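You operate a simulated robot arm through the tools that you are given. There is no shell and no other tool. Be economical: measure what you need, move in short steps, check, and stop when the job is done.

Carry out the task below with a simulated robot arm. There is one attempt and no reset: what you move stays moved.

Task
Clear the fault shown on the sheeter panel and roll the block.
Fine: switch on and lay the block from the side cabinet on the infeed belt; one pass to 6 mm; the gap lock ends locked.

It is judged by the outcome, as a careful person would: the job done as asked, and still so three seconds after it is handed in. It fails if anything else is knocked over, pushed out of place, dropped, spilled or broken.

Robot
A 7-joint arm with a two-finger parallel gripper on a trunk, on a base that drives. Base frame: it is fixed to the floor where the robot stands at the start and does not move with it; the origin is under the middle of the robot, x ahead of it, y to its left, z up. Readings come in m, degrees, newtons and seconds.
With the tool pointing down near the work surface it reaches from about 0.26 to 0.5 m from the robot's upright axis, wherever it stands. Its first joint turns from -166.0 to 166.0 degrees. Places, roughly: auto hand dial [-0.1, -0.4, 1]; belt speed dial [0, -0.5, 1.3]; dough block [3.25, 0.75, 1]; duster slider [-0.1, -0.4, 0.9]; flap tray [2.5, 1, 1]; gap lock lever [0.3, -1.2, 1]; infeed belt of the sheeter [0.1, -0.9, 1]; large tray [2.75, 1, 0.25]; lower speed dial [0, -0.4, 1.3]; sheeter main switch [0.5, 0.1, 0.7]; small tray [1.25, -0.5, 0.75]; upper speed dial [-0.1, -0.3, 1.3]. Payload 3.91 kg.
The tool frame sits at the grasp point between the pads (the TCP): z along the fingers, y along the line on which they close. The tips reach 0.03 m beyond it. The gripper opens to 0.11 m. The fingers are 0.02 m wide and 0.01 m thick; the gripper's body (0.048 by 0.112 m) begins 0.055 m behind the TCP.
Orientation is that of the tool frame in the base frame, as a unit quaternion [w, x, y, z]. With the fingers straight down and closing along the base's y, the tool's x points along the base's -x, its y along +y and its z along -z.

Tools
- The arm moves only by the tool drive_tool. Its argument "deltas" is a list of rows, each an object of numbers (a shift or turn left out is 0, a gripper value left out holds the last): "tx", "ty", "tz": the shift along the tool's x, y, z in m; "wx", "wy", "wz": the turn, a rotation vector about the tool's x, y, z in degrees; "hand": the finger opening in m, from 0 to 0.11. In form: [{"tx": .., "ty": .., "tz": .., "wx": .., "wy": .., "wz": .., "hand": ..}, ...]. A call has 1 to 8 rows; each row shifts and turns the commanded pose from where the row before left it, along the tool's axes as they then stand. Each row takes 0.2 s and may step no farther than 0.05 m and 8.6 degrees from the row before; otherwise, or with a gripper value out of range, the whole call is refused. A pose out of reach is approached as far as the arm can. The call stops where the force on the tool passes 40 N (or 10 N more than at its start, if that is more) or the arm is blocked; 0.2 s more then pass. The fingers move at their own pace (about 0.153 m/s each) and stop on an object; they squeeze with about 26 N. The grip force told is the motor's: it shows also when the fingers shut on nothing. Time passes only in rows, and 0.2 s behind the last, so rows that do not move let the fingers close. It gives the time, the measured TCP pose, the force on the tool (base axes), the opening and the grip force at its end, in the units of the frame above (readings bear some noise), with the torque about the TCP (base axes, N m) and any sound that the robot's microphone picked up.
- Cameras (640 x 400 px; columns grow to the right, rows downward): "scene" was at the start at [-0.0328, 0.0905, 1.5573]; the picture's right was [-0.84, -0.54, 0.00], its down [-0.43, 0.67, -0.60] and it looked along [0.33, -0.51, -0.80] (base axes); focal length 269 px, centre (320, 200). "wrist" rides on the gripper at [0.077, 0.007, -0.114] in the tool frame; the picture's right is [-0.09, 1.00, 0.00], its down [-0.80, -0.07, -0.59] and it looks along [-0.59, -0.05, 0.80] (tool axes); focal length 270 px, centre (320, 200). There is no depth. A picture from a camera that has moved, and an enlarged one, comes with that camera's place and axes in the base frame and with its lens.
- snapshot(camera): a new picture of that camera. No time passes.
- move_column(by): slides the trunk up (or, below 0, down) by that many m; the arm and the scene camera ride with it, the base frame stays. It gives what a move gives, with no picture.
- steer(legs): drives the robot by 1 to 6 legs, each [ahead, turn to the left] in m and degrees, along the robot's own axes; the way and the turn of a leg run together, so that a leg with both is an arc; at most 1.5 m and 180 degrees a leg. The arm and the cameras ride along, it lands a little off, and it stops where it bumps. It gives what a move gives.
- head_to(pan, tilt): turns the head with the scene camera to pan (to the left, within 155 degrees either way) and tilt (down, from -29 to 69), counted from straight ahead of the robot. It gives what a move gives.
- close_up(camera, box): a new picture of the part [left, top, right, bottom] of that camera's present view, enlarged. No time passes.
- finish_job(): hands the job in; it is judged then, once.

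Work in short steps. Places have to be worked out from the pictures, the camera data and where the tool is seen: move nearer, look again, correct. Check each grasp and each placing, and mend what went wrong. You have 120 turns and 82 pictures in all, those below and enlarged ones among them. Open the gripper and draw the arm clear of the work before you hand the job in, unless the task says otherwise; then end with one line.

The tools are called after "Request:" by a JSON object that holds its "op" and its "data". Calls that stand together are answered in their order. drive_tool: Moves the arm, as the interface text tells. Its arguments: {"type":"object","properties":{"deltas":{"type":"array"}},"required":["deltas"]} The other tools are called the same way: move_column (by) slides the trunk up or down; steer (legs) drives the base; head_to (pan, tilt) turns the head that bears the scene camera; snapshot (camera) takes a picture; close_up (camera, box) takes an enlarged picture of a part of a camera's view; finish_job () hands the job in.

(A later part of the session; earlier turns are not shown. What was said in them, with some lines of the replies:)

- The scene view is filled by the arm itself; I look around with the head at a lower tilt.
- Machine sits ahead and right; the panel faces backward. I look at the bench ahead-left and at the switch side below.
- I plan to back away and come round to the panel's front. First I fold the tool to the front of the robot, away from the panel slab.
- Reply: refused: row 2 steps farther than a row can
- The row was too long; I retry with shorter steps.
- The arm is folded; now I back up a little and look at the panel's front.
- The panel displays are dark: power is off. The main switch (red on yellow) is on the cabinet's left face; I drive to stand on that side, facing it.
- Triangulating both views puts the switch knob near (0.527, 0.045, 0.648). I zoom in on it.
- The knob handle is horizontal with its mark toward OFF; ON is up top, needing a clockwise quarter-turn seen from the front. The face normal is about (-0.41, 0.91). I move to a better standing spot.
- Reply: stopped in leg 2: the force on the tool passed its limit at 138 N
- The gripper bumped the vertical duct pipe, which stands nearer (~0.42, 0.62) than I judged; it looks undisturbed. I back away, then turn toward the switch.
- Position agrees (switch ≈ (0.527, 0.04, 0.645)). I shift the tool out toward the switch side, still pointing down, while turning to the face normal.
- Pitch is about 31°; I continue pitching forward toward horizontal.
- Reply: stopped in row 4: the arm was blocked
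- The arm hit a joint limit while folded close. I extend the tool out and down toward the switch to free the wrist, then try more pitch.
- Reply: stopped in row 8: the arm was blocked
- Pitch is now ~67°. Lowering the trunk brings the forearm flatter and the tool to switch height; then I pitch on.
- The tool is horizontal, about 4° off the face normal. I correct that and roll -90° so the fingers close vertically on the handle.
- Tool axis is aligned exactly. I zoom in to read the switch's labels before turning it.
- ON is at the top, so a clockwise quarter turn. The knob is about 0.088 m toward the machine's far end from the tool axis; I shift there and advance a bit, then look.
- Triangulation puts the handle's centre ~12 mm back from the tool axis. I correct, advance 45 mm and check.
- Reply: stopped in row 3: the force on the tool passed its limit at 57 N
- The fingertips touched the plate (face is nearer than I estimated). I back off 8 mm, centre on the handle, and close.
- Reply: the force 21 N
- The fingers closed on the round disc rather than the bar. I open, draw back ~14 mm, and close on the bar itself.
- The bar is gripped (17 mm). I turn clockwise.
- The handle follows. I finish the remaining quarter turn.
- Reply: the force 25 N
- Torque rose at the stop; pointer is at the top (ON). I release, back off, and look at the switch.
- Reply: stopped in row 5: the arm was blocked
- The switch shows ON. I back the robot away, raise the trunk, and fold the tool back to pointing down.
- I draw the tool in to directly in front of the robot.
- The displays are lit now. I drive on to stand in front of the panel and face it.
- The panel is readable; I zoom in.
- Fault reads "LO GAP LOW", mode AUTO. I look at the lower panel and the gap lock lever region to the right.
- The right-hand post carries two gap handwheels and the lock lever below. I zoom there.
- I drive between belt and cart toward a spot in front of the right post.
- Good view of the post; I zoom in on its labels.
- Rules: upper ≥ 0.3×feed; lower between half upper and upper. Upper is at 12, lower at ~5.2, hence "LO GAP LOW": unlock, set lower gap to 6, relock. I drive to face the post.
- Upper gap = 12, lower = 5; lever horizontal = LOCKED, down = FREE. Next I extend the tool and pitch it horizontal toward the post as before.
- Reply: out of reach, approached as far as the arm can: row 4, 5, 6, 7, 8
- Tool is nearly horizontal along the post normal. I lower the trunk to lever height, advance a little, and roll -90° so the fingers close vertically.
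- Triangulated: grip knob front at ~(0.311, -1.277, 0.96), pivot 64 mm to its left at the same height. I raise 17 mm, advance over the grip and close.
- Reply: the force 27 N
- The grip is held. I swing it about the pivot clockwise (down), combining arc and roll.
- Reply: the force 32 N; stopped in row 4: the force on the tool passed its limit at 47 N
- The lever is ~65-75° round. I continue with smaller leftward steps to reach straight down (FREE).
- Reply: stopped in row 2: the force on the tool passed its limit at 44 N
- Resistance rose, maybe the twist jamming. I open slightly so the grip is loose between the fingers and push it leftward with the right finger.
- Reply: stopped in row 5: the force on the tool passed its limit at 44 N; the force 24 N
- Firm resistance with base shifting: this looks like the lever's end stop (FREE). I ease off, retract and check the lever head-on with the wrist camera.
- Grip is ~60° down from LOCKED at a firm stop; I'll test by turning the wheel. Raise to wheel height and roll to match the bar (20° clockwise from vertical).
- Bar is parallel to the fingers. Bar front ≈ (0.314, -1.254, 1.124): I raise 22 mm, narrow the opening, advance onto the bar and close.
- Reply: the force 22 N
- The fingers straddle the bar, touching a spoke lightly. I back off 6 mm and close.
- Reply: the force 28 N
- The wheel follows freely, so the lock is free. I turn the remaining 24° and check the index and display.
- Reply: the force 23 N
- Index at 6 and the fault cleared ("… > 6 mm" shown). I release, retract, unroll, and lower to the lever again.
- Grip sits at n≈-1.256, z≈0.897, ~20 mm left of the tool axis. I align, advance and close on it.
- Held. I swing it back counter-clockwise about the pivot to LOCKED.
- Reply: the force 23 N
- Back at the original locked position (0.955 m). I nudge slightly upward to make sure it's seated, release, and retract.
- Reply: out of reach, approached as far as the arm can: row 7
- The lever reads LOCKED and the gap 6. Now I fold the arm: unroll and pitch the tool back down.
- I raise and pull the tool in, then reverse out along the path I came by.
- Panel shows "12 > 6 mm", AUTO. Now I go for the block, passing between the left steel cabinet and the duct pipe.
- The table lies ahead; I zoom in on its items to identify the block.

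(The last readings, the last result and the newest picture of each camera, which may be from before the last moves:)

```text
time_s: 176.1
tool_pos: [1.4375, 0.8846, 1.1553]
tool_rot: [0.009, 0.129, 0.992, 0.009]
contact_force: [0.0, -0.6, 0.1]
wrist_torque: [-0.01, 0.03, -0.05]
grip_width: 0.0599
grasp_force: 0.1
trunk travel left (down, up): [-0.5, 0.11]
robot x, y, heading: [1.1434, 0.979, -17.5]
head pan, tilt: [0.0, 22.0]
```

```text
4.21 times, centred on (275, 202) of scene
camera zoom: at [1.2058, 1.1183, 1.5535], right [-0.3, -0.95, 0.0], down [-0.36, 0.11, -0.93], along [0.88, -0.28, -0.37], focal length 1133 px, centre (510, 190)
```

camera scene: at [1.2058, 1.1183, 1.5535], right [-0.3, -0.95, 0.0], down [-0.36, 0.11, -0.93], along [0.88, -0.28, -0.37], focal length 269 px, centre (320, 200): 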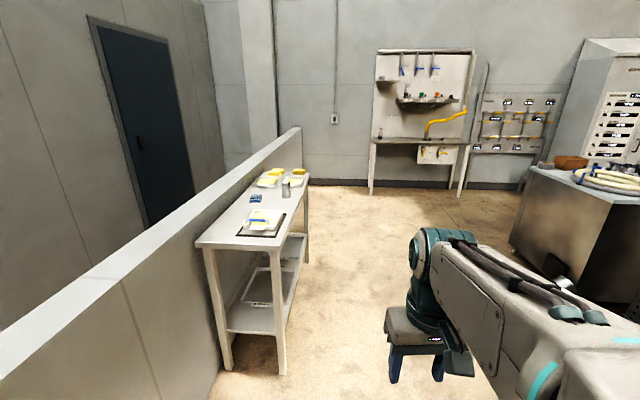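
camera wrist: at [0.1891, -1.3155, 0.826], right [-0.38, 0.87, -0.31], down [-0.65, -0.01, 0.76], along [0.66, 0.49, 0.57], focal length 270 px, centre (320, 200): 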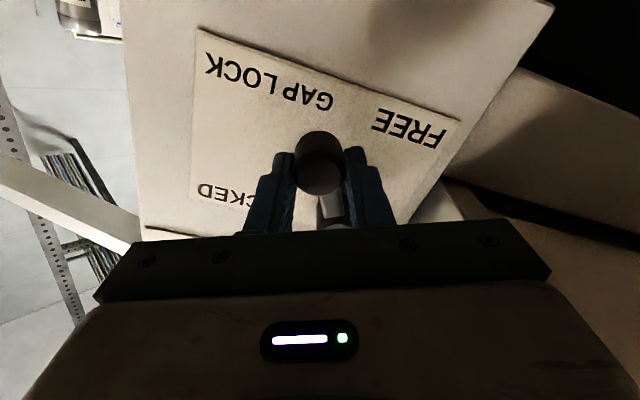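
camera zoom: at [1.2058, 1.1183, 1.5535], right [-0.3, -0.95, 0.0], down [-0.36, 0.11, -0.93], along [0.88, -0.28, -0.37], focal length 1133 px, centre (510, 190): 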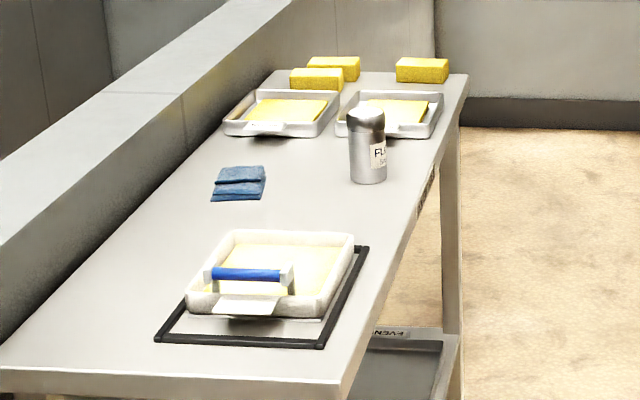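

The block is one of the yellow items at the far end of this table; I drive there to look closely.

Request:
{"op": "steer", "data": {"legs": [[0, -7], [0.9, 0], [0.87, 0], [0, 88]]}}

Request:
{"op": "head_to", "data": {"pan": -20, "tilt": 35}}

Request:
{"op": "snapshot", "data": {"camera": "scene"}}

```text
time_s: 189.2
tool_pos: [2.9097, 0.52, 1.1548]
tool_rot: [0.003, -0.526, 0.85, 0.013]
contact_force: [0.9, -0.1, 0.1]
wrist_torque: [0.0, 0.03, 0.02]
grip_width: 0.06
grasp_force: 0.0
trunk travel left (down, up): [-0.5, 0.11]
robot x, y, heading: [2.7558, 0.2488, 61.0]
head pan, tilt: [0.0, 22.0]
```

```text
time_s: 190.1
tool_pos: [2.9095, 0.5188, 1.1551]
tool_rot: [0.002, -0.527, 0.85, 0.014]
contact_force: [-0.2, -0.8, -0.5]
wrist_torque: [0.01, 0.0, -0.02]
grip_width: 0.06
grasp_force: 0.1
trunk travel left (down, up): [-0.5, 0.11]
robot x, y, heading: [2.7592, 0.2493, 60.9]
head pan, tilt: [-20.0, 35.0]
```

```text
15 pictures are left
camera scene: at [2.6585, 0.314, 1.5329], right [0.66, -0.75, 0.0], down [-0.43, -0.38, -0.82], along [0.62, 0.54, -0.57], focal length 269 px, centre (320, 200)
```

scene: 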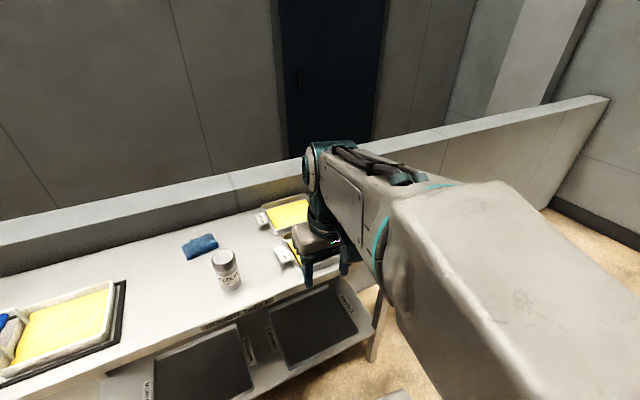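

The arm hides the area, so I use the wrist camera, which faces the trays.

Request:
{"op": "snapshot", "data": {"camera": "wrist"}}

```text
14 pictures are left
camera wrist: at [2.8713, 0.4514, 1.2684], right [-0.85, 0.52, 0.02], down [0.43, 0.67, 0.61], along [0.3, 0.53, -0.79], focal length 270 px, centre (320, 200)
```

wrist: 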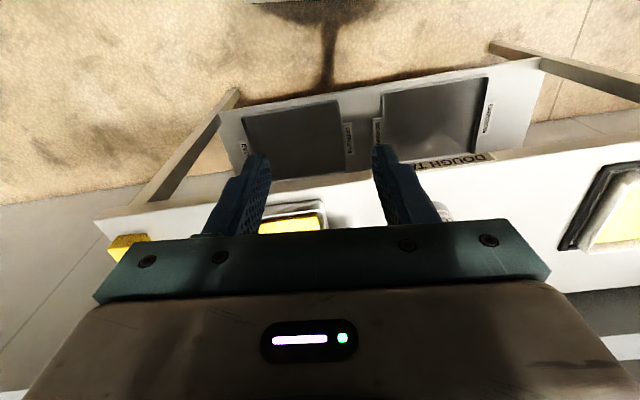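

The table's edge label starts "DOUGH TA…", so this may not be the "side cabinet". I zoom to read the labels.

Request:
{"op": "close_up", "data": {"camera": "wrist", "box": [90, 80, 540, 270]}}

```text
1.42 times, centred on (315, 175) of wrist
camera zoom: at [2.8713, 0.4514, 1.2684], right [-0.85, 0.52, 0.02], down [0.43, 0.67, 0.61], along [0.3, 0.53, -0.79], focal length 384 px, centre (327, 236)
```

zoom: 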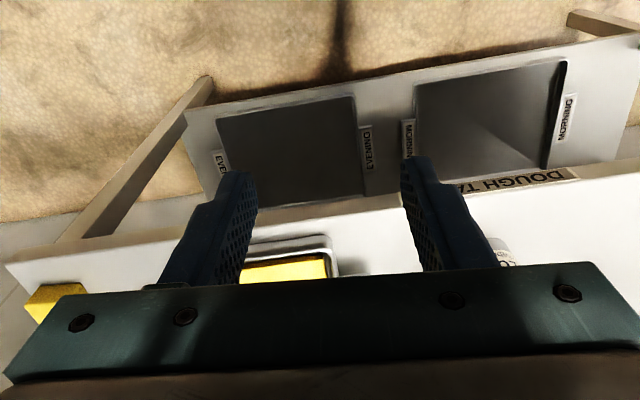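

This is the "DOUGH TABLE", not the side cabinet. The yellow block on the cabinet beside the sheeter's gap post (with the flour shaker) is the one asked for. I drive back by the same route.

Request:
{"op": "steer", "data": {"legs": [[0, 94.8], [0.9, 0], [0.873, 0], [0, 6.5], [0.886, 0], [0, 69.1]]}}

```text
time_s: 210.8
tool_pos: [0.1153, 1.0228, 1.1559]
tool_rot: [0.012, 0.892, 0.452, -0.003]
contact_force: [0.9, 0.0, -0.6]
wrist_torque: [-0.01, 0.0, -0.02]
grip_width: 0.0601
grasp_force: 0.0
trunk travel left (down, up): [-0.5, 0.11]
robot x, y, heading: [0.3091, 1.262, -128.7]
head pan, tilt: [-20.0, 35.0]
```

On track; I continue through the gap and down past the cart toward the cabinet side.

Request:
{"op": "steer", "data": {"legs": [[0.965, 0], [0, 13.2], [1.16, 0], [0, 53.1]]}}

Request:
{"op": "steer", "data": {"legs": [[0.85, 0], [0.85, 0]]}}

```text
time_s: 224.5
tool_pos: [-0.674, -0.8144, 1.1548]
tool_rot: [0.012, 0.509, 0.861, 0.004]
contact_force: [-0.1, -0.6, 0.0]
wrist_torque: [0.0, -0.02, 0.01]
grip_width: 0.0601
grasp_force: 0.1
trunk travel left (down, up): [-0.5, 0.11]
robot x, y, heading: [-0.8083, -0.5352, -64.0]
head pan, tilt: [-20.0, 35.0]
```

```text
time_s: 233.2
tool_pos: [0.0489, -2.3669, 1.1548]
tool_rot: [0.012, 0.522, 0.853, 0.004]
contact_force: [0.3, 0.1, 0.0]
wrist_torque: [0.01, -0.02, -0.02]
grip_width: 0.0601
grasp_force: 0.1
trunk travel left (down, up): [-0.5, 0.11]
robot x, y, heading: [-0.0794, -2.0861, -65.5]
head pan, tilt: [-20.0, 35.0]
```

I turn to face the cabinet and look.

Request:
{"op": "steer", "data": {"legs": [[0, 89.7], [0.2, 0]]}}

Request:
{"op": "head_to", "data": {"pan": -10, "tilt": 30}}

Request:
{"op": "snapshot", "data": {"camera": "scene"}}

```text
time_s: 238.6
tool_pos: [0.3891, -1.8869, 1.1549]
tool_rot: [0.007, -0.224, 0.975, 0.012]
contact_force: [0.2, 0.1, -0.8]
wrist_torque: [-0.01, -0.01, -0.02]
grip_width: 0.0602
grasp_force: 0.1
trunk travel left (down, up): [-0.5, 0.11]
robot x, y, heading: [0.1041, -2.0028, 23.2]
head pan, tilt: [-20.0, 35.0]
```

```text
time_s: 239.3
tool_pos: [0.3896, -1.8882, 1.1549]
tool_rot: [0.005, -0.224, 0.975, 0.011]
contact_force: [-0.7, -0.7, 0.4]
wrist_torque: [-0.01, 0.02, 0.03]
grip_width: 0.0604
grasp_force: 0.1
trunk travel left (down, up): [-0.5, 0.11]
robot x, y, heading: [0.1084, -2.0081, 23.4]
head pan, tilt: [-10.0, 30.0]
```

```text
12 pictures are left
camera scene: at [0.0654, -1.8789, 1.5407], right [0.23, -0.97, 0.0], down [-0.49, -0.11, -0.87], along [0.84, 0.2, -0.5], focal length 269 px, centre (320, 200)
```

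scene: 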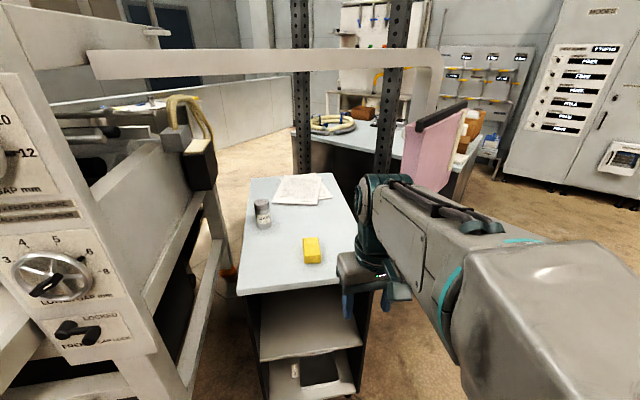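

Block triangulates to ~(0.769, -1.681, 0.915). I creep 0.15 m closer and extend the tool toward it with a forward pitch of ~34°.

Request:
{"op": "steer", "data": {"legs": [[0.15, 0]]}}

Request:
{"op": "drive_tool", "data": {"deltas": [{"tx": -0.045, "ty": 0.006, "hand": 0.11}, {"tx": -0.045, "ty": 0.006}, {"tx": -0.045, "ty": 0.006}, {"tx": -0.045, "ty": 0.006}, {"wy": -8.5}, {"wy": -8.5}, {"wy": -8.5}, {"wy": -8.5}]}}

Request:
{"op": "drive_tool", "data": {"deltas": [{"tx": -0.03, "tz": 0.02}, {"tx": -0.03, "tz": 0.02}]}}

Request:
{"op": "snapshot", "data": {"camera": "wrist"}}

```text
time_s: 240.7
tool_pos: [0.5281, -1.8281, 1.1556]
tool_rot: [0.007, -0.224, 0.974, 0.012]
contact_force: [-0.2, 0.1, 0.4]
wrist_torque: [0.01, 0.0, -0.02]
grip_width: 0.0603
grasp_force: 0.1
trunk travel left (down, up): [-0.5, 0.11]
robot x, y, heading: [0.2446, -1.9504, 23.0]
head pan, tilt: [-10.0, 30.0]
```

```text
time_s: 242.5
tool_pos: [0.68, -1.7291, 1.1594]
tool_rot: [0.292, -0.21, 0.93, 0.076]
contact_force: [-1.1, -1.4, 0.0]
wrist_torque: [0.01, 0.02, -0.02]
grip_width: 0.11
grasp_force: 0.0
trunk travel left (down, up): [-0.5, 0.11]
robot x, y, heading: [0.2462, -1.9507, 23.3]
head pan, tilt: [-10.0, 30.0]
```

```text
time_s: 243.1
tool_pos: [0.7459, -1.6994, 1.1615]
tool_rot: [0.291, -0.21, 0.93, 0.076]
contact_force: [-0.8, 0.1, -0.9]
wrist_torque: [0.0, 0.01, 0.01]
grip_width: 0.11
grasp_force: 0.1
trunk travel left (down, up): [-0.5, 0.11]
robot x, y, heading: [0.2433, -1.9449, 23.3]
head pan, tilt: [-10.0, 30.0]
```

```text
11 pictures are left
camera wrist: at [0.6274, -1.7487, 1.2108], right [-0.37, 0.93, 0.07], down [0.32, 0.06, 0.94], along [0.87, 0.37, -0.32], focal length 270 px, centre (320, 200)
```

wrist: 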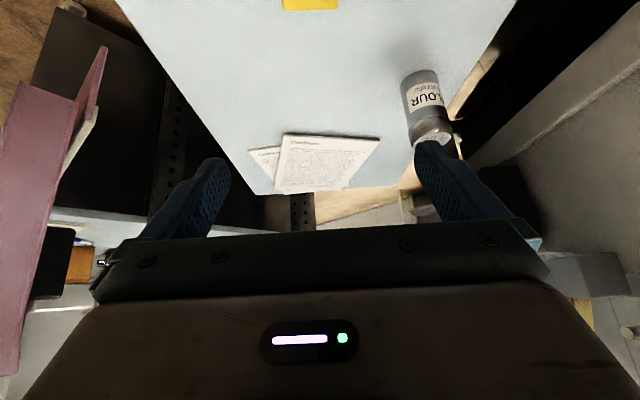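

The block's far edge and centre line agree with (0.772, -1.68); width ~57 mm between the fingers. I move forward 30 mm and lower with the trunk.

Request:
{"op": "drive_tool", "data": {"deltas": [{"tx": -0.025, "tz": 0.017, "ty": 0.004}]}}

Request:
{"op": "move_column", "data": {"by": -0.215}}

Request:
{"op": "snapshot", "data": {"camera": "wrist"}}

Request:
{"op": "close_up", "data": {"camera": "scene", "box": [240, 130, 400, 260]}}

```text
time_s: 243.5
tool_pos: [0.7699, -1.6807, 1.1612]
tool_rot: [0.291, -0.211, 0.93, 0.077]
contact_force: [0.2, 0.8, 0.4]
wrist_torque: [0.0, 0.02, -0.01]
grip_width: 0.1099
grasp_force: 0.0
trunk travel left (down, up): [-0.5, 0.11]
robot x, y, heading: [0.2403, -1.9474, 23.0]
head pan, tilt: [-10.0, 30.0]
```

```text
time_s: 245.8
tool_pos: [0.7705, -1.6802, 0.9466]
tool_rot: [0.29, -0.21, 0.931, 0.076]
contact_force: [0.1, 0.3, 0.5]
wrist_torque: [0.01, 0.03, 0.0]
grip_width: 0.1098
grasp_force: 0.1
trunk travel left (down, up): [-0.285, 0.325]
robot x, y, heading: [0.2444, -1.9481, 23.0]
head pan, tilt: [-10.0, 30.0]
```

```text
10 pictures are left
camera wrist: at [0.6505, -1.7304, 0.996], right [-0.37, 0.93, 0.07], down [0.32, 0.06, 0.94], along [0.87, 0.37, -0.32], focal length 270 px, centre (320, 200)
```

wrist: 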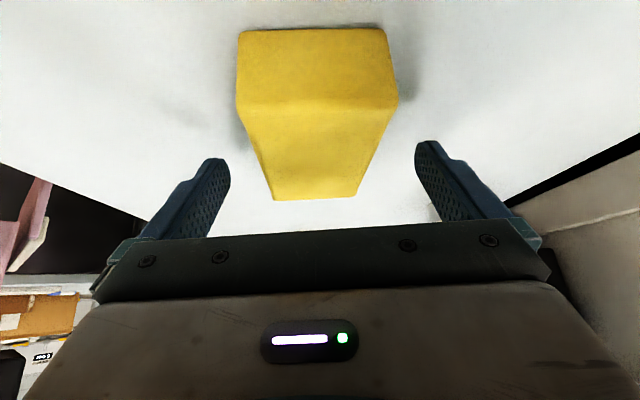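

```text
3.08 times, centred on (320, 195) of scene
camera zoom: at [0.2041, -1.8193, 1.3257], right [0.23, -0.97, 0.0], down [-0.49, -0.11, -0.87], along [0.84, 0.2, -0.5], focal length 828 px, centre (320, 215)
```

zoom: 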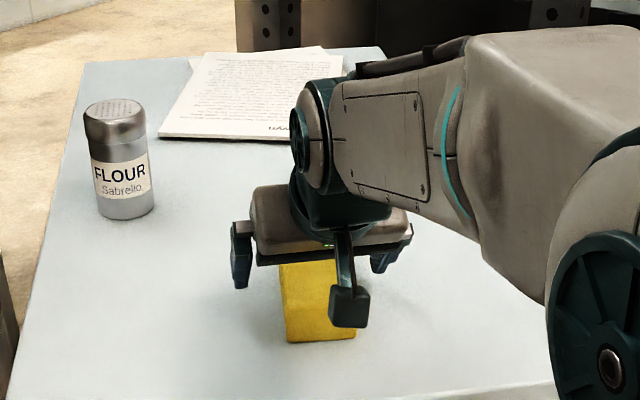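

Block: ~0.10×0.06×0.038, top at 0.932, table ~0.893; TCP is centred. I lower 17 mm and close.

Request:
{"op": "move_column", "data": {"by": -0.017}}

Request:
{"op": "drive_tool", "data": {"deltas": [{"hand": 0.0}, {}, {}, {}]}}

```text
time_s: 246.4
tool_pos: [0.7683, -1.6802, 0.9313]
tool_rot: [0.293, -0.21, 0.93, 0.076]
contact_force: [0.7, 0.1, 11.8]
wrist_torque: [-0.59, -0.4, -0.04]
grip_width: 0.1099
grasp_force: 0.0
trunk travel left (down, up): [-0.268, 0.342]
robot x, y, heading: [0.2435, -1.9427, 23.4]
head pan, tilt: [-10.0, 30.0]
```

```text
time_s: 247.4
tool_pos: [0.7686, -1.6793, 0.9308]
tool_rot: [0.293, -0.211, 0.929, 0.077]
contact_force: [-0.8, 6.0, 20.0]
wrist_torque: [-0.47, -0.11, 0.2]
grip_width: 0.0579
grasp_force: 25.8
trunk travel left (down, up): [-0.268, 0.342]
robot x, y, heading: [0.2412, -1.9462, 23.4]
head pan, tilt: [-10.0, 30.0]
```

Gripped (58 mm). I lift with the trunk and check.

Request:
{"op": "move_column", "data": {"by": 0.22}}

Request:
{"op": "snapshot", "data": {"camera": "wrist"}}

```text
time_s: 249.7
tool_pos: [0.7687, -1.6799, 1.1487]
tool_rot: [0.291, -0.21, 0.93, 0.076]
contact_force: [-0.3, -0.1, -2.0]
wrist_torque: [0.0, 0.02, -0.01]
grip_width: 0.0577
grasp_force: 26.0
trunk travel left (down, up): [-0.488, 0.122]
robot x, y, heading: [0.2443, -1.9453, 23.1]
head pan, tilt: [-10.0, 30.0]
```

```text
8 pictures are left
camera wrist: at [0.6507, -1.7302, 1.1987], right [-0.37, 0.93, 0.07], down [0.32, 0.06, 0.94], along [0.87, 0.37, -0.32], focal length 270 px, centre (320, 200)
```

wrist: 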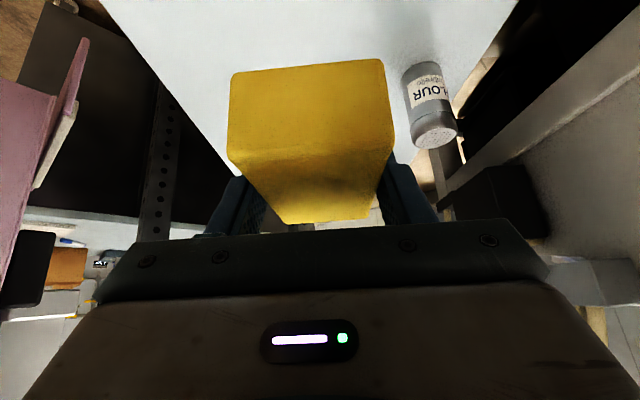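

Block is lifted securely. I back off, then travel sideways along the front of the sheeter (arm high), and turn to face the belt.

Request:
{"op": "steer", "data": {"legs": [[-0.375, 0], [0, 91.1]]}}

```text
time_s: 256.0
tool_pos: [-0.3899, -1.5798, 1.1491]
tool_rot: [-0.147, 0.815, -0.495, -0.263]
contact_force: [0.2, -0.1, -2.1]
wrist_torque: [-0.02, 0.0, 0.02]
grip_width: 0.0577
grasp_force: 25.6
trunk travel left (down, up): [-0.488, 0.122]
robot x, y, heading: [-0.1097, -2.0965, 115.3]
head pan, tilt: [-10.0, 30.0]
```

On the line (a=-0.96); I correct heading and drive along, then turn to face the belt.

Request:
{"op": "steer", "data": {"legs": [[0, -1.8], [1.17, 0]]}}

Request:
{"op": "steer", "data": {"legs": [[0, -89.5]]}}

Request:
{"op": "head_to", "data": {"pan": 0, "tilt": 30}}

Request:
{"op": "snapshot", "data": {"camera": "scene"}}

```text
time_s: 262.4
tool_pos: [-0.8517, -0.4775, 1.1495]
tool_rot: [-0.15, 0.808, -0.506, -0.261]
contact_force: [-0.5, 0.9, -2.9]
wrist_torque: [0.0, -0.01, 0.0]
grip_width: 0.0577
grasp_force: 26.1
trunk travel left (down, up): [-0.488, 0.122]
robot x, y, heading: [-0.5794, -1.0064, 113.5]
head pan, tilt: [-10.0, 30.0]
```

```text
time_s: 266.7
tool_pos: [-0.0476, -0.7475, 1.1492]
tool_rot: [0.291, -0.199, 0.933, 0.073]
contact_force: [0.0, -1.3, -2.5]
wrist_torque: [0.02, 0.01, 0.0]
grip_width: 0.0578
grasp_force: 26.5
trunk travel left (down, up): [-0.488, 0.122]
robot x, y, heading: [-0.584, -0.9985, 21.9]
head pan, tilt: [-10.0, 30.0]
```

```text
time_s: 267.4
tool_pos: [-0.0487, -0.7474, 1.1488]
tool_rot: [0.291, -0.199, 0.933, 0.073]
contact_force: [0.2, -0.1, -1.9]
wrist_torque: [-0.01, -0.01, 0.0]
grip_width: 0.0579
grasp_force: 26.1
trunk travel left (down, up): [-0.488, 0.122]
robot x, y, heading: [-0.5831, -1.0021, 21.6]
head pan, tilt: [0.0, 30.0]
```

```text
7 pictures are left
camera scene: at [-0.6211, -0.8578, 1.5287], right [0.37, -0.93, 0.0], down [-0.46, -0.19, -0.87], along [0.8, 0.32, -0.5], focal length 269 px, centre (320, 200)
```

scene: 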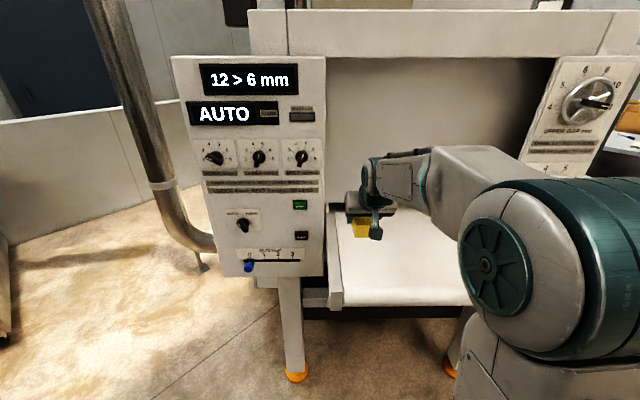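

Block hovers above the belt's left part (belt ~1.0 m). I shift it right toward mid-belt and lower gently until contact.

Request:
{"op": "drive_tool", "data": {"deltas": [{"ty": -0.04}, {"ty": -0.04}, {"ty": -0.04}, {"tx": -0.03, "tz": 0.02}]}}

Request:
{"op": "move_column", "data": {"by": -0.06}}

Request:
{"op": "snapshot", "data": {"camera": "wrist"}}

```text
time_s: 268.4
tool_pos: [0.0368, -0.8409, 1.1456]
tool_rot: [0.29, -0.2, 0.933, 0.073]
contact_force: [0.1, -0.5, -2.7]
wrist_torque: [-0.01, 0.01, -0.02]
grip_width: 0.0579
grasp_force: 25.6
trunk travel left (down, up): [-0.488, 0.122]
robot x, y, heading: [-0.5767, -1.003, 22.0]
head pan, tilt: [0.0, 30.0]
```

```text
time_s: 269.4
tool_pos: [0.0361, -0.8415, 1.0858]
tool_rot: [0.292, -0.199, 0.933, 0.073]
contact_force: [-0.8, -0.5, -2.4]
wrist_torque: [0.02, 0.01, -0.03]
grip_width: 0.0577
grasp_force: 25.8
trunk travel left (down, up): [-0.428, 0.182]
robot x, y, heading: [-0.5794, -1.0022, 21.8]
head pan, tilt: [0.0, 30.0]
```

```text
6 pictures are left
camera wrist: at [-0.0839, -0.8896, 1.1366], right [-0.35, 0.94, 0.07], down [0.32, 0.05, 0.94], along [0.88, 0.35, -0.32], focal length 270 px, centre (320, 200)
```

wrist: 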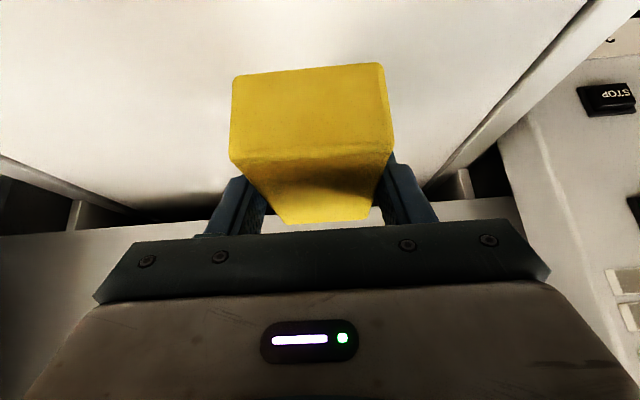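

Block is centred over the belt. I lower in small steps watching the force.

Request:
{"op": "drive_tool", "data": {"deltas": [{"tx": 0.0056, "tz": 0.0083}, {"tx": 0.0056, "tz": 0.0083}, {"tx": 0.0056, "tz": 0.0083}, {"tx": 0.0056, "tz": 0.0083}, {"tx": 0.0056, "tz": 0.0083}]}}

```text
time_s: 270.6
tool_pos: [0.036, -0.8408, 1.0366]
tool_rot: [0.292, -0.199, 0.933, 0.073]
contact_force: [-0.9, -0.2, -1.9]
wrist_torque: [-0.02, -0.03, 0.05]
grip_width: 0.0581
grasp_force: 26.1
trunk travel left (down, up): [-0.428, 0.182]
robot x, y, heading: [-0.5814, -1.0035, 21.9]
head pan, tilt: [0.0, 30.0]
```

No contact yet (block bottom ~1.005). I continue in smaller steps.

Request:
{"op": "drive_tool", "data": {"deltas": [{"tx": 0.0045, "tz": 0.0066}, {"tx": 0.0045, "tz": 0.0066}, {"tx": 0.0045, "tz": 0.0066}]}}

Request:
{"op": "snapshot", "data": {"camera": "wrist"}}

```text
time_s: 271.4
tool_pos: [0.0356, -0.8386, 1.0115]
tool_rot: [0.292, -0.198, 0.933, 0.072]
contact_force: [0.2, -0.6, -2.8]
wrist_torque: [0.0, 0.01, 0.0]
grip_width: 0.0577
grasp_force: 25.9
trunk travel left (down, up): [-0.428, 0.182]
robot x, y, heading: [-0.5795, -1.0013, 22.0]
head pan, tilt: [0.0, 30.0]
```

```text
5 pictures are left
camera wrist: at [-0.0838, -0.8879, 1.0626], right [-0.35, 0.94, 0.07], down [0.32, 0.05, 0.94], along [0.88, 0.35, -0.32], focal length 270 px, centre (320, 200)
```

wrist: 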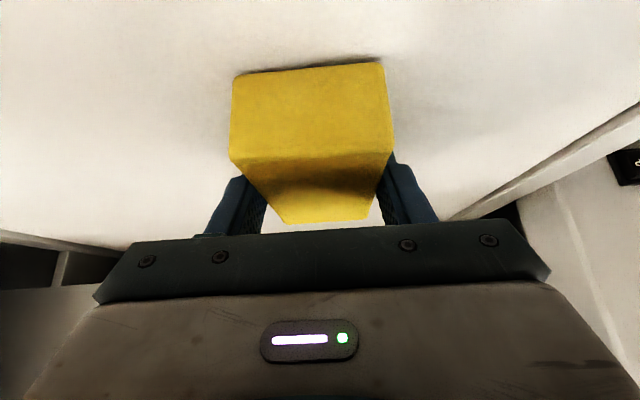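

A thin shadow under the block shows it's nearly down; I continue in 4 mm steps.

Request:
{"op": "drive_tool", "data": {"deltas": [{"tx": 0.0022, "tz": 0.0033}, {"tx": 0.0022, "tz": 0.0033}]}}

Request:
{"op": "drive_tool", "data": {"deltas": [{"tx": 0.0022, "tz": 0.0033}]}}

Request:
{"op": "drive_tool", "data": {"deltas": [{"tx": 0.0022, "tz": 0.0033}]}}

```text
time_s: 272.1
tool_pos: [0.0357, -0.8392, 1.0111]
tool_rot: [0.298, -0.198, 0.931, 0.071]
contact_force: [-1.9, -1.0, 28.0]
wrist_torque: [-1.02, -0.01, -0.14]
grip_width: 0.0578
grasp_force: 25.9
trunk travel left (down, up): [-0.428, 0.182]
robot x, y, heading: [-0.5814, -1.0026, 21.9]
head pan, tilt: [0.0, 30.0]
```

```text
time_s: 272.4
tool_pos: [0.0394, -0.8393, 1.0102]
tool_rot: [0.302, -0.199, 0.93, 0.071]
contact_force: [0.6, 0.6, 14.5]
wrist_torque: [-0.74, 0.4, -0.03]
grip_width: 0.0579
grasp_force: 26.2
trunk travel left (down, up): [-0.428, 0.182]
robot x, y, heading: [-0.5776, -1.0001, 21.8]
head pan, tilt: [0.0, 30.0]
stopped in row 1: the force on the tool passed its limit at 44 N (the readings are from after the stop); the commanded pose is now the measured one
```

```text
time_s: 272.8
tool_pos: [0.0393, -0.839, 1.0104]
tool_rot: [0.305, -0.2, 0.928, 0.071]
contact_force: [0.9, 0.2, 39.4]
wrist_torque: [-1.32, -0.12, -0.02]
grip_width: 0.058
grasp_force: 25.7
trunk travel left (down, up): [-0.428, 0.182]
robot x, y, heading: [-0.5799, -1.0032, 21.7]
head pan, tilt: [0.0, 30.0]
```

Contact made at belt level (~0.98). I ease up slightly, open, and lift straight up.

Request:
{"op": "drive_tool", "data": {"deltas": [{"tx": -0.0017, "tz": -0.0025}, {"hand": 0.085}, {}, {"tx": -0.0224, "tz": -0.0332}, {"tx": -0.0224, "tz": -0.0332}, {"tx": -0.0224, "tz": -0.0332}]}}

Request:
{"op": "snapshot", "data": {"camera": "scene"}}

```text
time_s: 274.2
tool_pos: [0.0351, -0.8418, 1.1251]
tool_rot: [0.298, -0.199, 0.931, 0.071]
contact_force: [-0.1, 0.5, -0.5]
wrist_torque: [0.02, 0.01, 0.01]
grip_width: 0.085
grasp_force: 0.1
trunk travel left (down, up): [-0.428, 0.182]
robot x, y, heading: [-0.5777, -1.0011, 22.1]
head pan, tilt: [0.0, 30.0]
```

```text
4 pictures are left
camera scene: at [-0.6216, -0.8577, 1.4686], right [0.37, -0.93, 0.0], down [-0.46, -0.19, -0.87], along [0.8, 0.32, -0.5], focal length 269 px, centre (320, 200)
```

scene: 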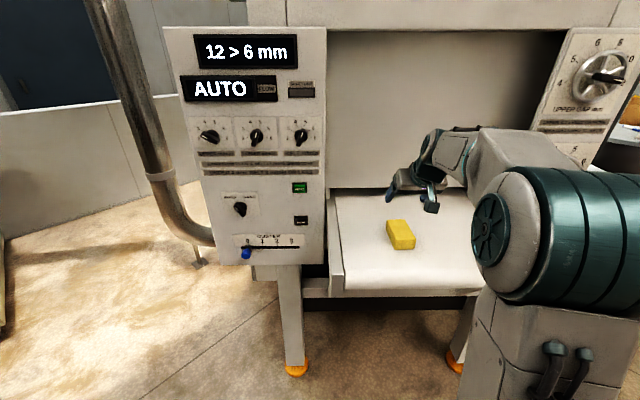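

The block lies well on the belt. Next: START, located at ~(0.025, -0.531, 1.094). I pull back, move left in front of it, and pitch the closed fingers more horizontal.

Request:
{"op": "drive_tool", "data": {"deltas": [{"tx": 0.035, "tz": -0.03, "hand": 0.0}, {"tx": 0.01, "tz": -0.02}, {"ty": 0.048}, {"ty": 0.048}, {"ty": 0.048}, {"ty": 0.048}, {"ty": 0.048}, {"ty": 0.048}]}}

Request:
{"op": "drive_tool", "data": {"deltas": [{"wy": -8.5}, {"wy": -8.5}, {"wy": -8.5}, {"wy": -8.5}, {"wy": -6}]}}

```text
time_s: 276.0
tool_pos: [-0.1436, -0.6032, 1.1458]
tool_rot: [0.298, -0.2, 0.93, 0.072]
contact_force: [-0.3, 0.0, 0.0]
wrist_torque: [0.03, -0.02, 0.0]
grip_width: 0.0
grasp_force: 25.8
trunk travel left (down, up): [-0.428, 0.182]
robot x, y, heading: [-0.581, -1.0042, 22.0]
head pan, tilt: [0.0, 30.0]
```

```text
time_s: 277.2
tool_pos: [-0.1434, -0.6071, 1.1453]
tool_rot: [0.599, -0.163, 0.772, 0.135]
contact_force: [0.3, -1.0, -0.6]
wrist_torque: [0.01, -0.03, 0.02]
grip_width: 0.0
grasp_force: 26.1
trunk travel left (down, up): [-0.428, 0.182]
robot x, y, heading: [-0.5772, -1.0005, 21.8]
head pan, tilt: [0.0, 30.0]
```

Tool pitched 76°, aligned laterally with START. I drive 0.07 m ahead for reach and verify with the wrist camera.

Request:
{"op": "steer", "data": {"legs": [[0.07, 0]]}}

Request:
{"op": "snapshot", "data": {"camera": "wrist"}}

```text
time_s: 278.2
tool_pos: [-0.0778, -0.5819, 1.1453]
tool_rot: [0.599, -0.162, 0.772, 0.135]
contact_force: [0.8, -0.5, -0.2]
wrist_torque: [-0.02, -0.02, 0.03]
grip_width: 0.0002
grasp_force: 25.9
trunk travel left (down, up): [-0.428, 0.182]
robot x, y, heading: [-0.5186, -0.9783, 21.8]
head pan, tilt: [0.0, 30.0]
```

```text
3 pictures are left
camera wrist: at [-0.1993, -0.6282, 1.0993], right [-0.39, 0.91, 0.1], down [-0.31, -0.23, 0.92], along [0.87, 0.33, 0.37], focal length 270 px, centre (320, 200)
```

wrist: 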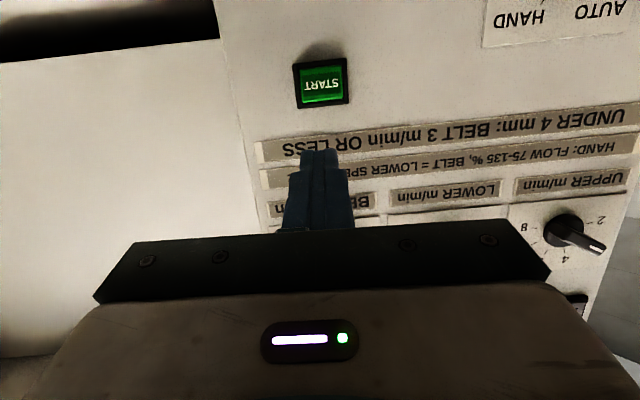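

START confirmed at (0.02, -0.533, 1.093). I drop 26 mm and push forward in small steps.

Request:
{"op": "drive_tool", "data": {"deltas": [{"tx": 0.027, "ty": 0.004}, {"tz": 0.03}, {"tz": 0.03}, {"tz": 0.008}, {"tz": 0.006}, {"tz": 0.006}, {"tz": 0.005}]}}

```text
time_s: 279.8
tool_pos: [-0.0125, -0.5468, 1.099]
tool_rot: [0.599, -0.162, 0.772, 0.135]
contact_force: [-2.2, -2.7, 1.2]
wrist_torque: [0.04, -0.02, -0.05]
grip_width: 0.0
grasp_force: 26.2
trunk travel left (down, up): [-0.428, 0.182]
robot x, y, heading: [-0.5191, -0.9766, 21.8]
head pan, tilt: [0.0, 30.0]
```

Light contact at the button; I press on a few millimetres.

Request:
{"op": "drive_tool", "data": {"deltas": [{"tz": 0.004}, {"tz": 0.004}, {"tz": 0.004}]}}

```text
time_s: 280.6
tool_pos: [-0.0085, -0.5443, 1.099]
tool_rot: [0.601, -0.162, 0.771, 0.136]
contact_force: [-24.8, -20.4, 7.5]
wrist_torque: [0.2, -0.28, -0.3]
grip_width: 0.0
grasp_force: 26.5
trunk travel left (down, up): [-0.428, 0.182]
robot x, y, heading: [-0.5207, -0.9803, 22.3]
head pan, tilt: [0.0, 30.0]
heard: click
stopped in row 3: the force on the tool passed its limit at 43 N (the readings are from after the stop); the commanded pose is now the measured one
```

Click heard. I retract the finger, keep clear, and look at the panel and belt.

Request:
{"op": "drive_tool", "data": {"deltas": [{"tz": -0.03}, {"tz": -0.04}, {"tz": -0.03}, {}, {}]}}

Request:
{"op": "snapshot", "data": {"camera": "scene"}}

```text
time_s: 281.8
tool_pos: [-0.0924, -0.5841, 1.1198]
tool_rot: [0.599, -0.163, 0.772, 0.135]
contact_force: [0.0, 0.8, -0.1]
wrist_torque: [0.03, 0.04, 0.0]
grip_width: 0.0
grasp_force: 26.4
trunk travel left (down, up): [-0.428, 0.182]
robot x, y, heading: [-0.5189, -0.9725, 22.2]
head pan, tilt: [0.0, 30.0]
```

```text
2 pictures are left
camera scene: at [-0.5582, -0.8324, 1.4687], right [0.37, -0.93, 0.0], down [-0.46, -0.19, -0.87], along [0.8, 0.32, -0.5], focal length 269 px, centre (320, 200)
```

scene: 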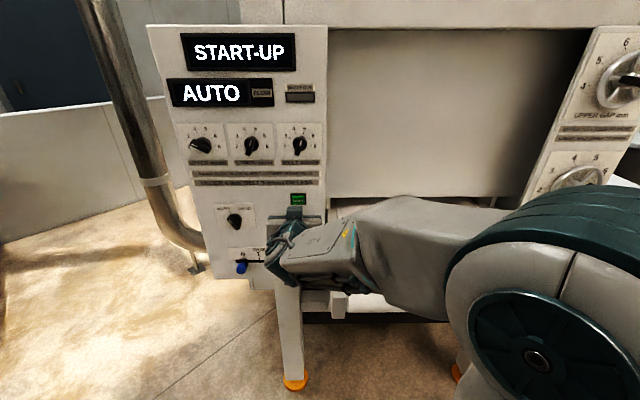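

The machine says START-UP. I back off slightly, raise the arm clear of the belt, and let the pass run.

Request:
{"op": "move_column", "data": {"by": 0.12}}

Request:
{"op": "steer", "data": {"legs": [[-0.09, 0]]}}

Request:
{"op": "drive_tool", "data": {"deltas": [{"hand": 0.08, "wy": 8}, {"wy": 8}, {"wy": 8}, {"wy": 8}, {"wy": 8}, {"wy": 8}, {"wy": 8}, {"wy": 8}]}}

Request:
{"op": "drive_tool", "data": {"deltas": [{"wy": 8}, {"ty": -0.03}, {"ty": -0.03}, {"ty": -0.03}, {"tx": 0.03}, {"tx": 0.03}, {}, {}]}}

Request:
{"op": "drive_tool", "data": {"deltas": [{}, {}, {}, {}, {}, {}, {}, {}]}}

Request:
{"op": "drive_tool", "data": {"deltas": [{}, {}, {}, {}, {}, {}, {}, {}]}}

Request:
{"op": "drive_tool", "data": {"deltas": [{}, {}, {}, {}, {}, {}, {}, {}]}}

```text
time_s: 283.3
tool_pos: [-0.0935, -0.5831, 1.2399]
tool_rot: [0.599, -0.163, 0.772, 0.136]
contact_force: [0.2, -0.3, 0.1]
wrist_torque: [-0.02, -0.01, 0.01]
grip_width: 0.0001
grasp_force: 26.1
trunk travel left (down, up): [-0.548, 0.062]
robot x, y, heading: [-0.518, -0.9772, 21.9]
head pan, tilt: [0.0, 30.0]
```

```text
time_s: 284.4
tool_pos: [-0.1778, -0.6177, 1.2398]
tool_rot: [0.599, -0.163, 0.772, 0.135]
contact_force: [-0.3, -0.1, 0.0]
wrist_torque: [0.01, 0.0, 0.02]
grip_width: 0.0
grasp_force: 25.9
trunk travel left (down, up): [-0.548, 0.062]
robot x, y, heading: [-0.6051, -1.0132, 22.0]
head pan, tilt: [0.0, 30.0]
```

```text
time_s: 286.2
tool_pos: [-0.1758, -0.6197, 1.2403]
tool_rot: [0.097, -0.211, 0.972, 0.029]
contact_force: [-0.3, -0.4, 0.7]
wrist_torque: [0.01, -0.01, 0.02]
grip_width: 0.0799
grasp_force: 0.0
trunk travel left (down, up): [-0.548, 0.062]
robot x, y, heading: [-0.6073, -1.014, 21.8]
head pan, tilt: [0.0, 30.0]
```

```text
time_s: 288.1
tool_pos: [-0.1974, -0.7259, 1.2352]
tool_rot: [0.031, -0.212, 0.977, 0.013]
contact_force: [0.3, 0.8, -0.4]
wrist_torque: [0.0, -0.02, -0.01]
grip_width: 0.0801
grasp_force: 0.0
trunk travel left (down, up): [-0.548, 0.062]
robot x, y, heading: [-0.6029, -1.0108, 22.2]
head pan, tilt: [0.0, 30.0]
```

```text
time_s: 289.9
tool_pos: [-0.1976, -0.7272, 1.2344]
tool_rot: [0.03, -0.212, 0.977, 0.014]
contact_force: [-0.4, 0.1, -0.8]
wrist_torque: [0.0, -0.01, 0.0]
grip_width: 0.0799
grasp_force: 0.0
trunk travel left (down, up): [-0.548, 0.062]
robot x, y, heading: [-0.6028, -1.0133, 21.9]
head pan, tilt: [0.0, 30.0]
```

```text
time_s: 291.6
tool_pos: [-0.1975, -0.7262, 1.2354]
tool_rot: [0.031, -0.211, 0.977, 0.014]
contact_force: [0.8, 0.4, -0.1]
wrist_torque: [0.0, 0.03, 0.01]
grip_width: 0.08
grasp_force: 0.1
trunk travel left (down, up): [-0.548, 0.062]
robot x, y, heading: [-0.6037, -1.011, 21.8]
head pan, tilt: [0.0, 30.0]
```

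```text
time_s: 293.4
tool_pos: [-0.1986, -0.7262, 1.2359]
tool_rot: [0.03, -0.211, 0.977, 0.013]
contact_force: [-0.6, 0.1, -0.3]
wrist_torque: [-0.03, 0.03, 0.01]
grip_width: 0.0802
grasp_force: 0.1
trunk travel left (down, up): [-0.548, 0.062]
robot x, y, heading: [-0.6062, -1.0099, 22.1]
head pan, tilt: [0.0, 30.0]
```

About 13 s have passed since START; I check the panel and belt.

Request:
{"op": "snapshot", "data": {"camera": "scene"}}

```text
1 pictures are left
camera scene: at [-0.6441, -0.867, 1.5887], right [0.37, -0.93, 0.0], down [-0.46, -0.19, -0.87], along [0.8, 0.32, -0.5], focal length 269 px, centre (320, 200)
```

scene: 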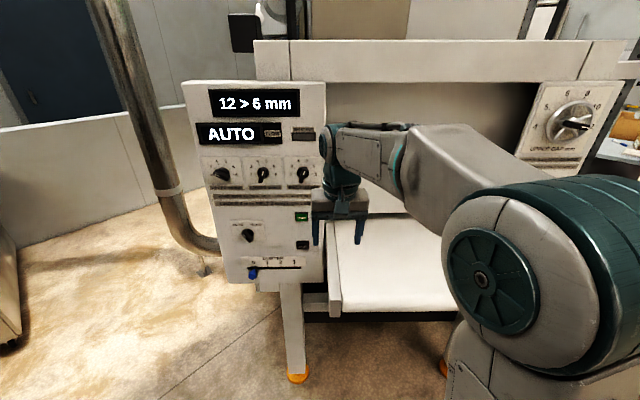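

The block has been taken in. I wait for the sheet to come out before the last check.

Request:
{"op": "drive_tool", "data": {"deltas": [{}, {}, {}, {}, {}, {}, {}, {}]}}

Request:
{"op": "drive_tool", "data": {"deltas": [{}, {}, {}, {}, {}, {}, {}, {}]}}

Request:
{"op": "drive_tool", "data": {"deltas": [{}, {}, {}, {}, {}, {}, {}, {}]}}

Request:
{"op": "drive_tool", "data": {"deltas": [{}, {}, {}, {}, {}, {}, {}, {}]}}

Request:
{"op": "drive_tool", "data": {"deltas": [{}, {}, {}, {}, {}, {}, {}, {}]}}

Request:
{"op": "drive_tool", "data": {"deltas": [{}, {}, {}, {}, {}, {}, {}, {}]}}

Request:
{"op": "close_up", "data": {"camera": "scene", "box": [180, 70, 460, 320]}}

```text
time_s: 295.2
tool_pos: [-0.1989, -0.7258, 1.2352]
tool_rot: [0.029, -0.211, 0.977, 0.014]
contact_force: [-0.4, 1.0, -0.1]
wrist_torque: [-0.02, -0.01, 0.05]
grip_width: 0.0799
grasp_force: 0.1
trunk travel left (down, up): [-0.548, 0.062]
robot x, y, heading: [-0.6023, -1.0103, 22.2]
head pan, tilt: [0.0, 30.0]
```

```text
time_s: 297.1
tool_pos: [-0.1988, -0.7258, 1.2351]
tool_rot: [0.03, -0.212, 0.977, 0.013]
contact_force: [-0.3, -0.6, 0.8]
wrist_torque: [-0.02, -0.02, 0.0]
grip_width: 0.0798
grasp_force: 0.0
trunk travel left (down, up): [-0.548, 0.062]
robot x, y, heading: [-0.603, -1.0081, 22.1]
head pan, tilt: [0.0, 30.0]
```

```text
time_s: 298.9
tool_pos: [-0.1971, -0.7269, 1.2348]
tool_rot: [0.031, -0.211, 0.977, 0.013]
contact_force: [0.2, 1.1, -0.9]
wrist_torque: [0.03, -0.01, 0.0]
grip_width: 0.08
grasp_force: 0.1
trunk travel left (down, up): [-0.548, 0.062]
robot x, y, heading: [-0.6025, -1.0108, 22.0]
head pan, tilt: [0.0, 30.0]
```

```text
time_s: 300.6
tool_pos: [-0.1967, -0.7273, 1.2359]
tool_rot: [0.03, -0.212, 0.977, 0.014]
contact_force: [-0.1, -0.5, -0.3]
wrist_torque: [0.02, -0.01, -0.02]
grip_width: 0.0797
grasp_force: 0.1
trunk travel left (down, up): [-0.548, 0.062]
robot x, y, heading: [-0.6023, -1.007, 22.0]
head pan, tilt: [0.0, 30.0]
```

```text
time_s: 302.4
tool_pos: [-0.1975, -0.7261, 1.2347]
tool_rot: [0.03, -0.212, 0.977, 0.014]
contact_force: [0.2, 0.1, -0.5]
wrist_torque: [-0.01, 0.0, -0.02]
grip_width: 0.08
grasp_force: 0.0
trunk travel left (down, up): [-0.548, 0.062]
robot x, y, heading: [-0.6022, -1.0091, 21.8]
head pan, tilt: [0.0, 30.0]
```

```text
time_s: 304.2
tool_pos: [-0.1974, -0.7265, 1.234]
tool_rot: [0.03, -0.211, 0.977, 0.013]
contact_force: [0.7, 0.3, -0.7]
wrist_torque: [0.04, -0.01, 0.01]
grip_width: 0.0801
grasp_force: 0.1
trunk travel left (down, up): [-0.548, 0.062]
robot x, y, heading: [-0.6069, -1.0113, 22.0]
head pan, tilt: [0.0, 30.0]
```

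```text
1.60 times, centred on (320, 195) of scene
camera zoom: at [-0.6441, -0.867, 1.5887], right [0.37, -0.93, 0.0], down [-0.46, -0.19, -0.87], along [0.8, 0.32, -0.5], focal length 430 px, centre (320, 208)
```

zoom: 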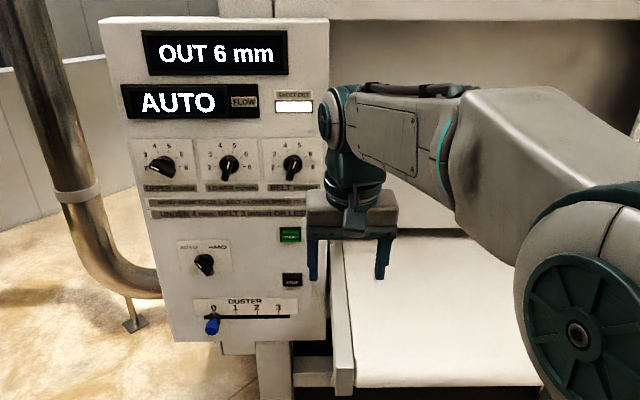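

The panel shows "OUT 6 mm" and the SHEET OUT lamp is lit. The gap lock is locked, and the arm is clear with the gripper open, so I hand the job in.

Request:
{"op": "finish_job", "data": {}}

```text
The job is handed in.
```

The fault is cleared and the block is rolled: I set the lower gap to 6 mm (fault "LO GAP LOW"), relocked the gap lock, and ran the side-cabinet block through once; the panel shows "OUT 6 mm" with the SHEET OUT lamp lit. Two things to know: early on the gripper bumped the vertical duct pipe at about 138 N, with no visible damage or movement, and I took the yellow block from the cabinet beside the sheeter because the listed dough-block position was on a table labelled "DOUGH TA…".
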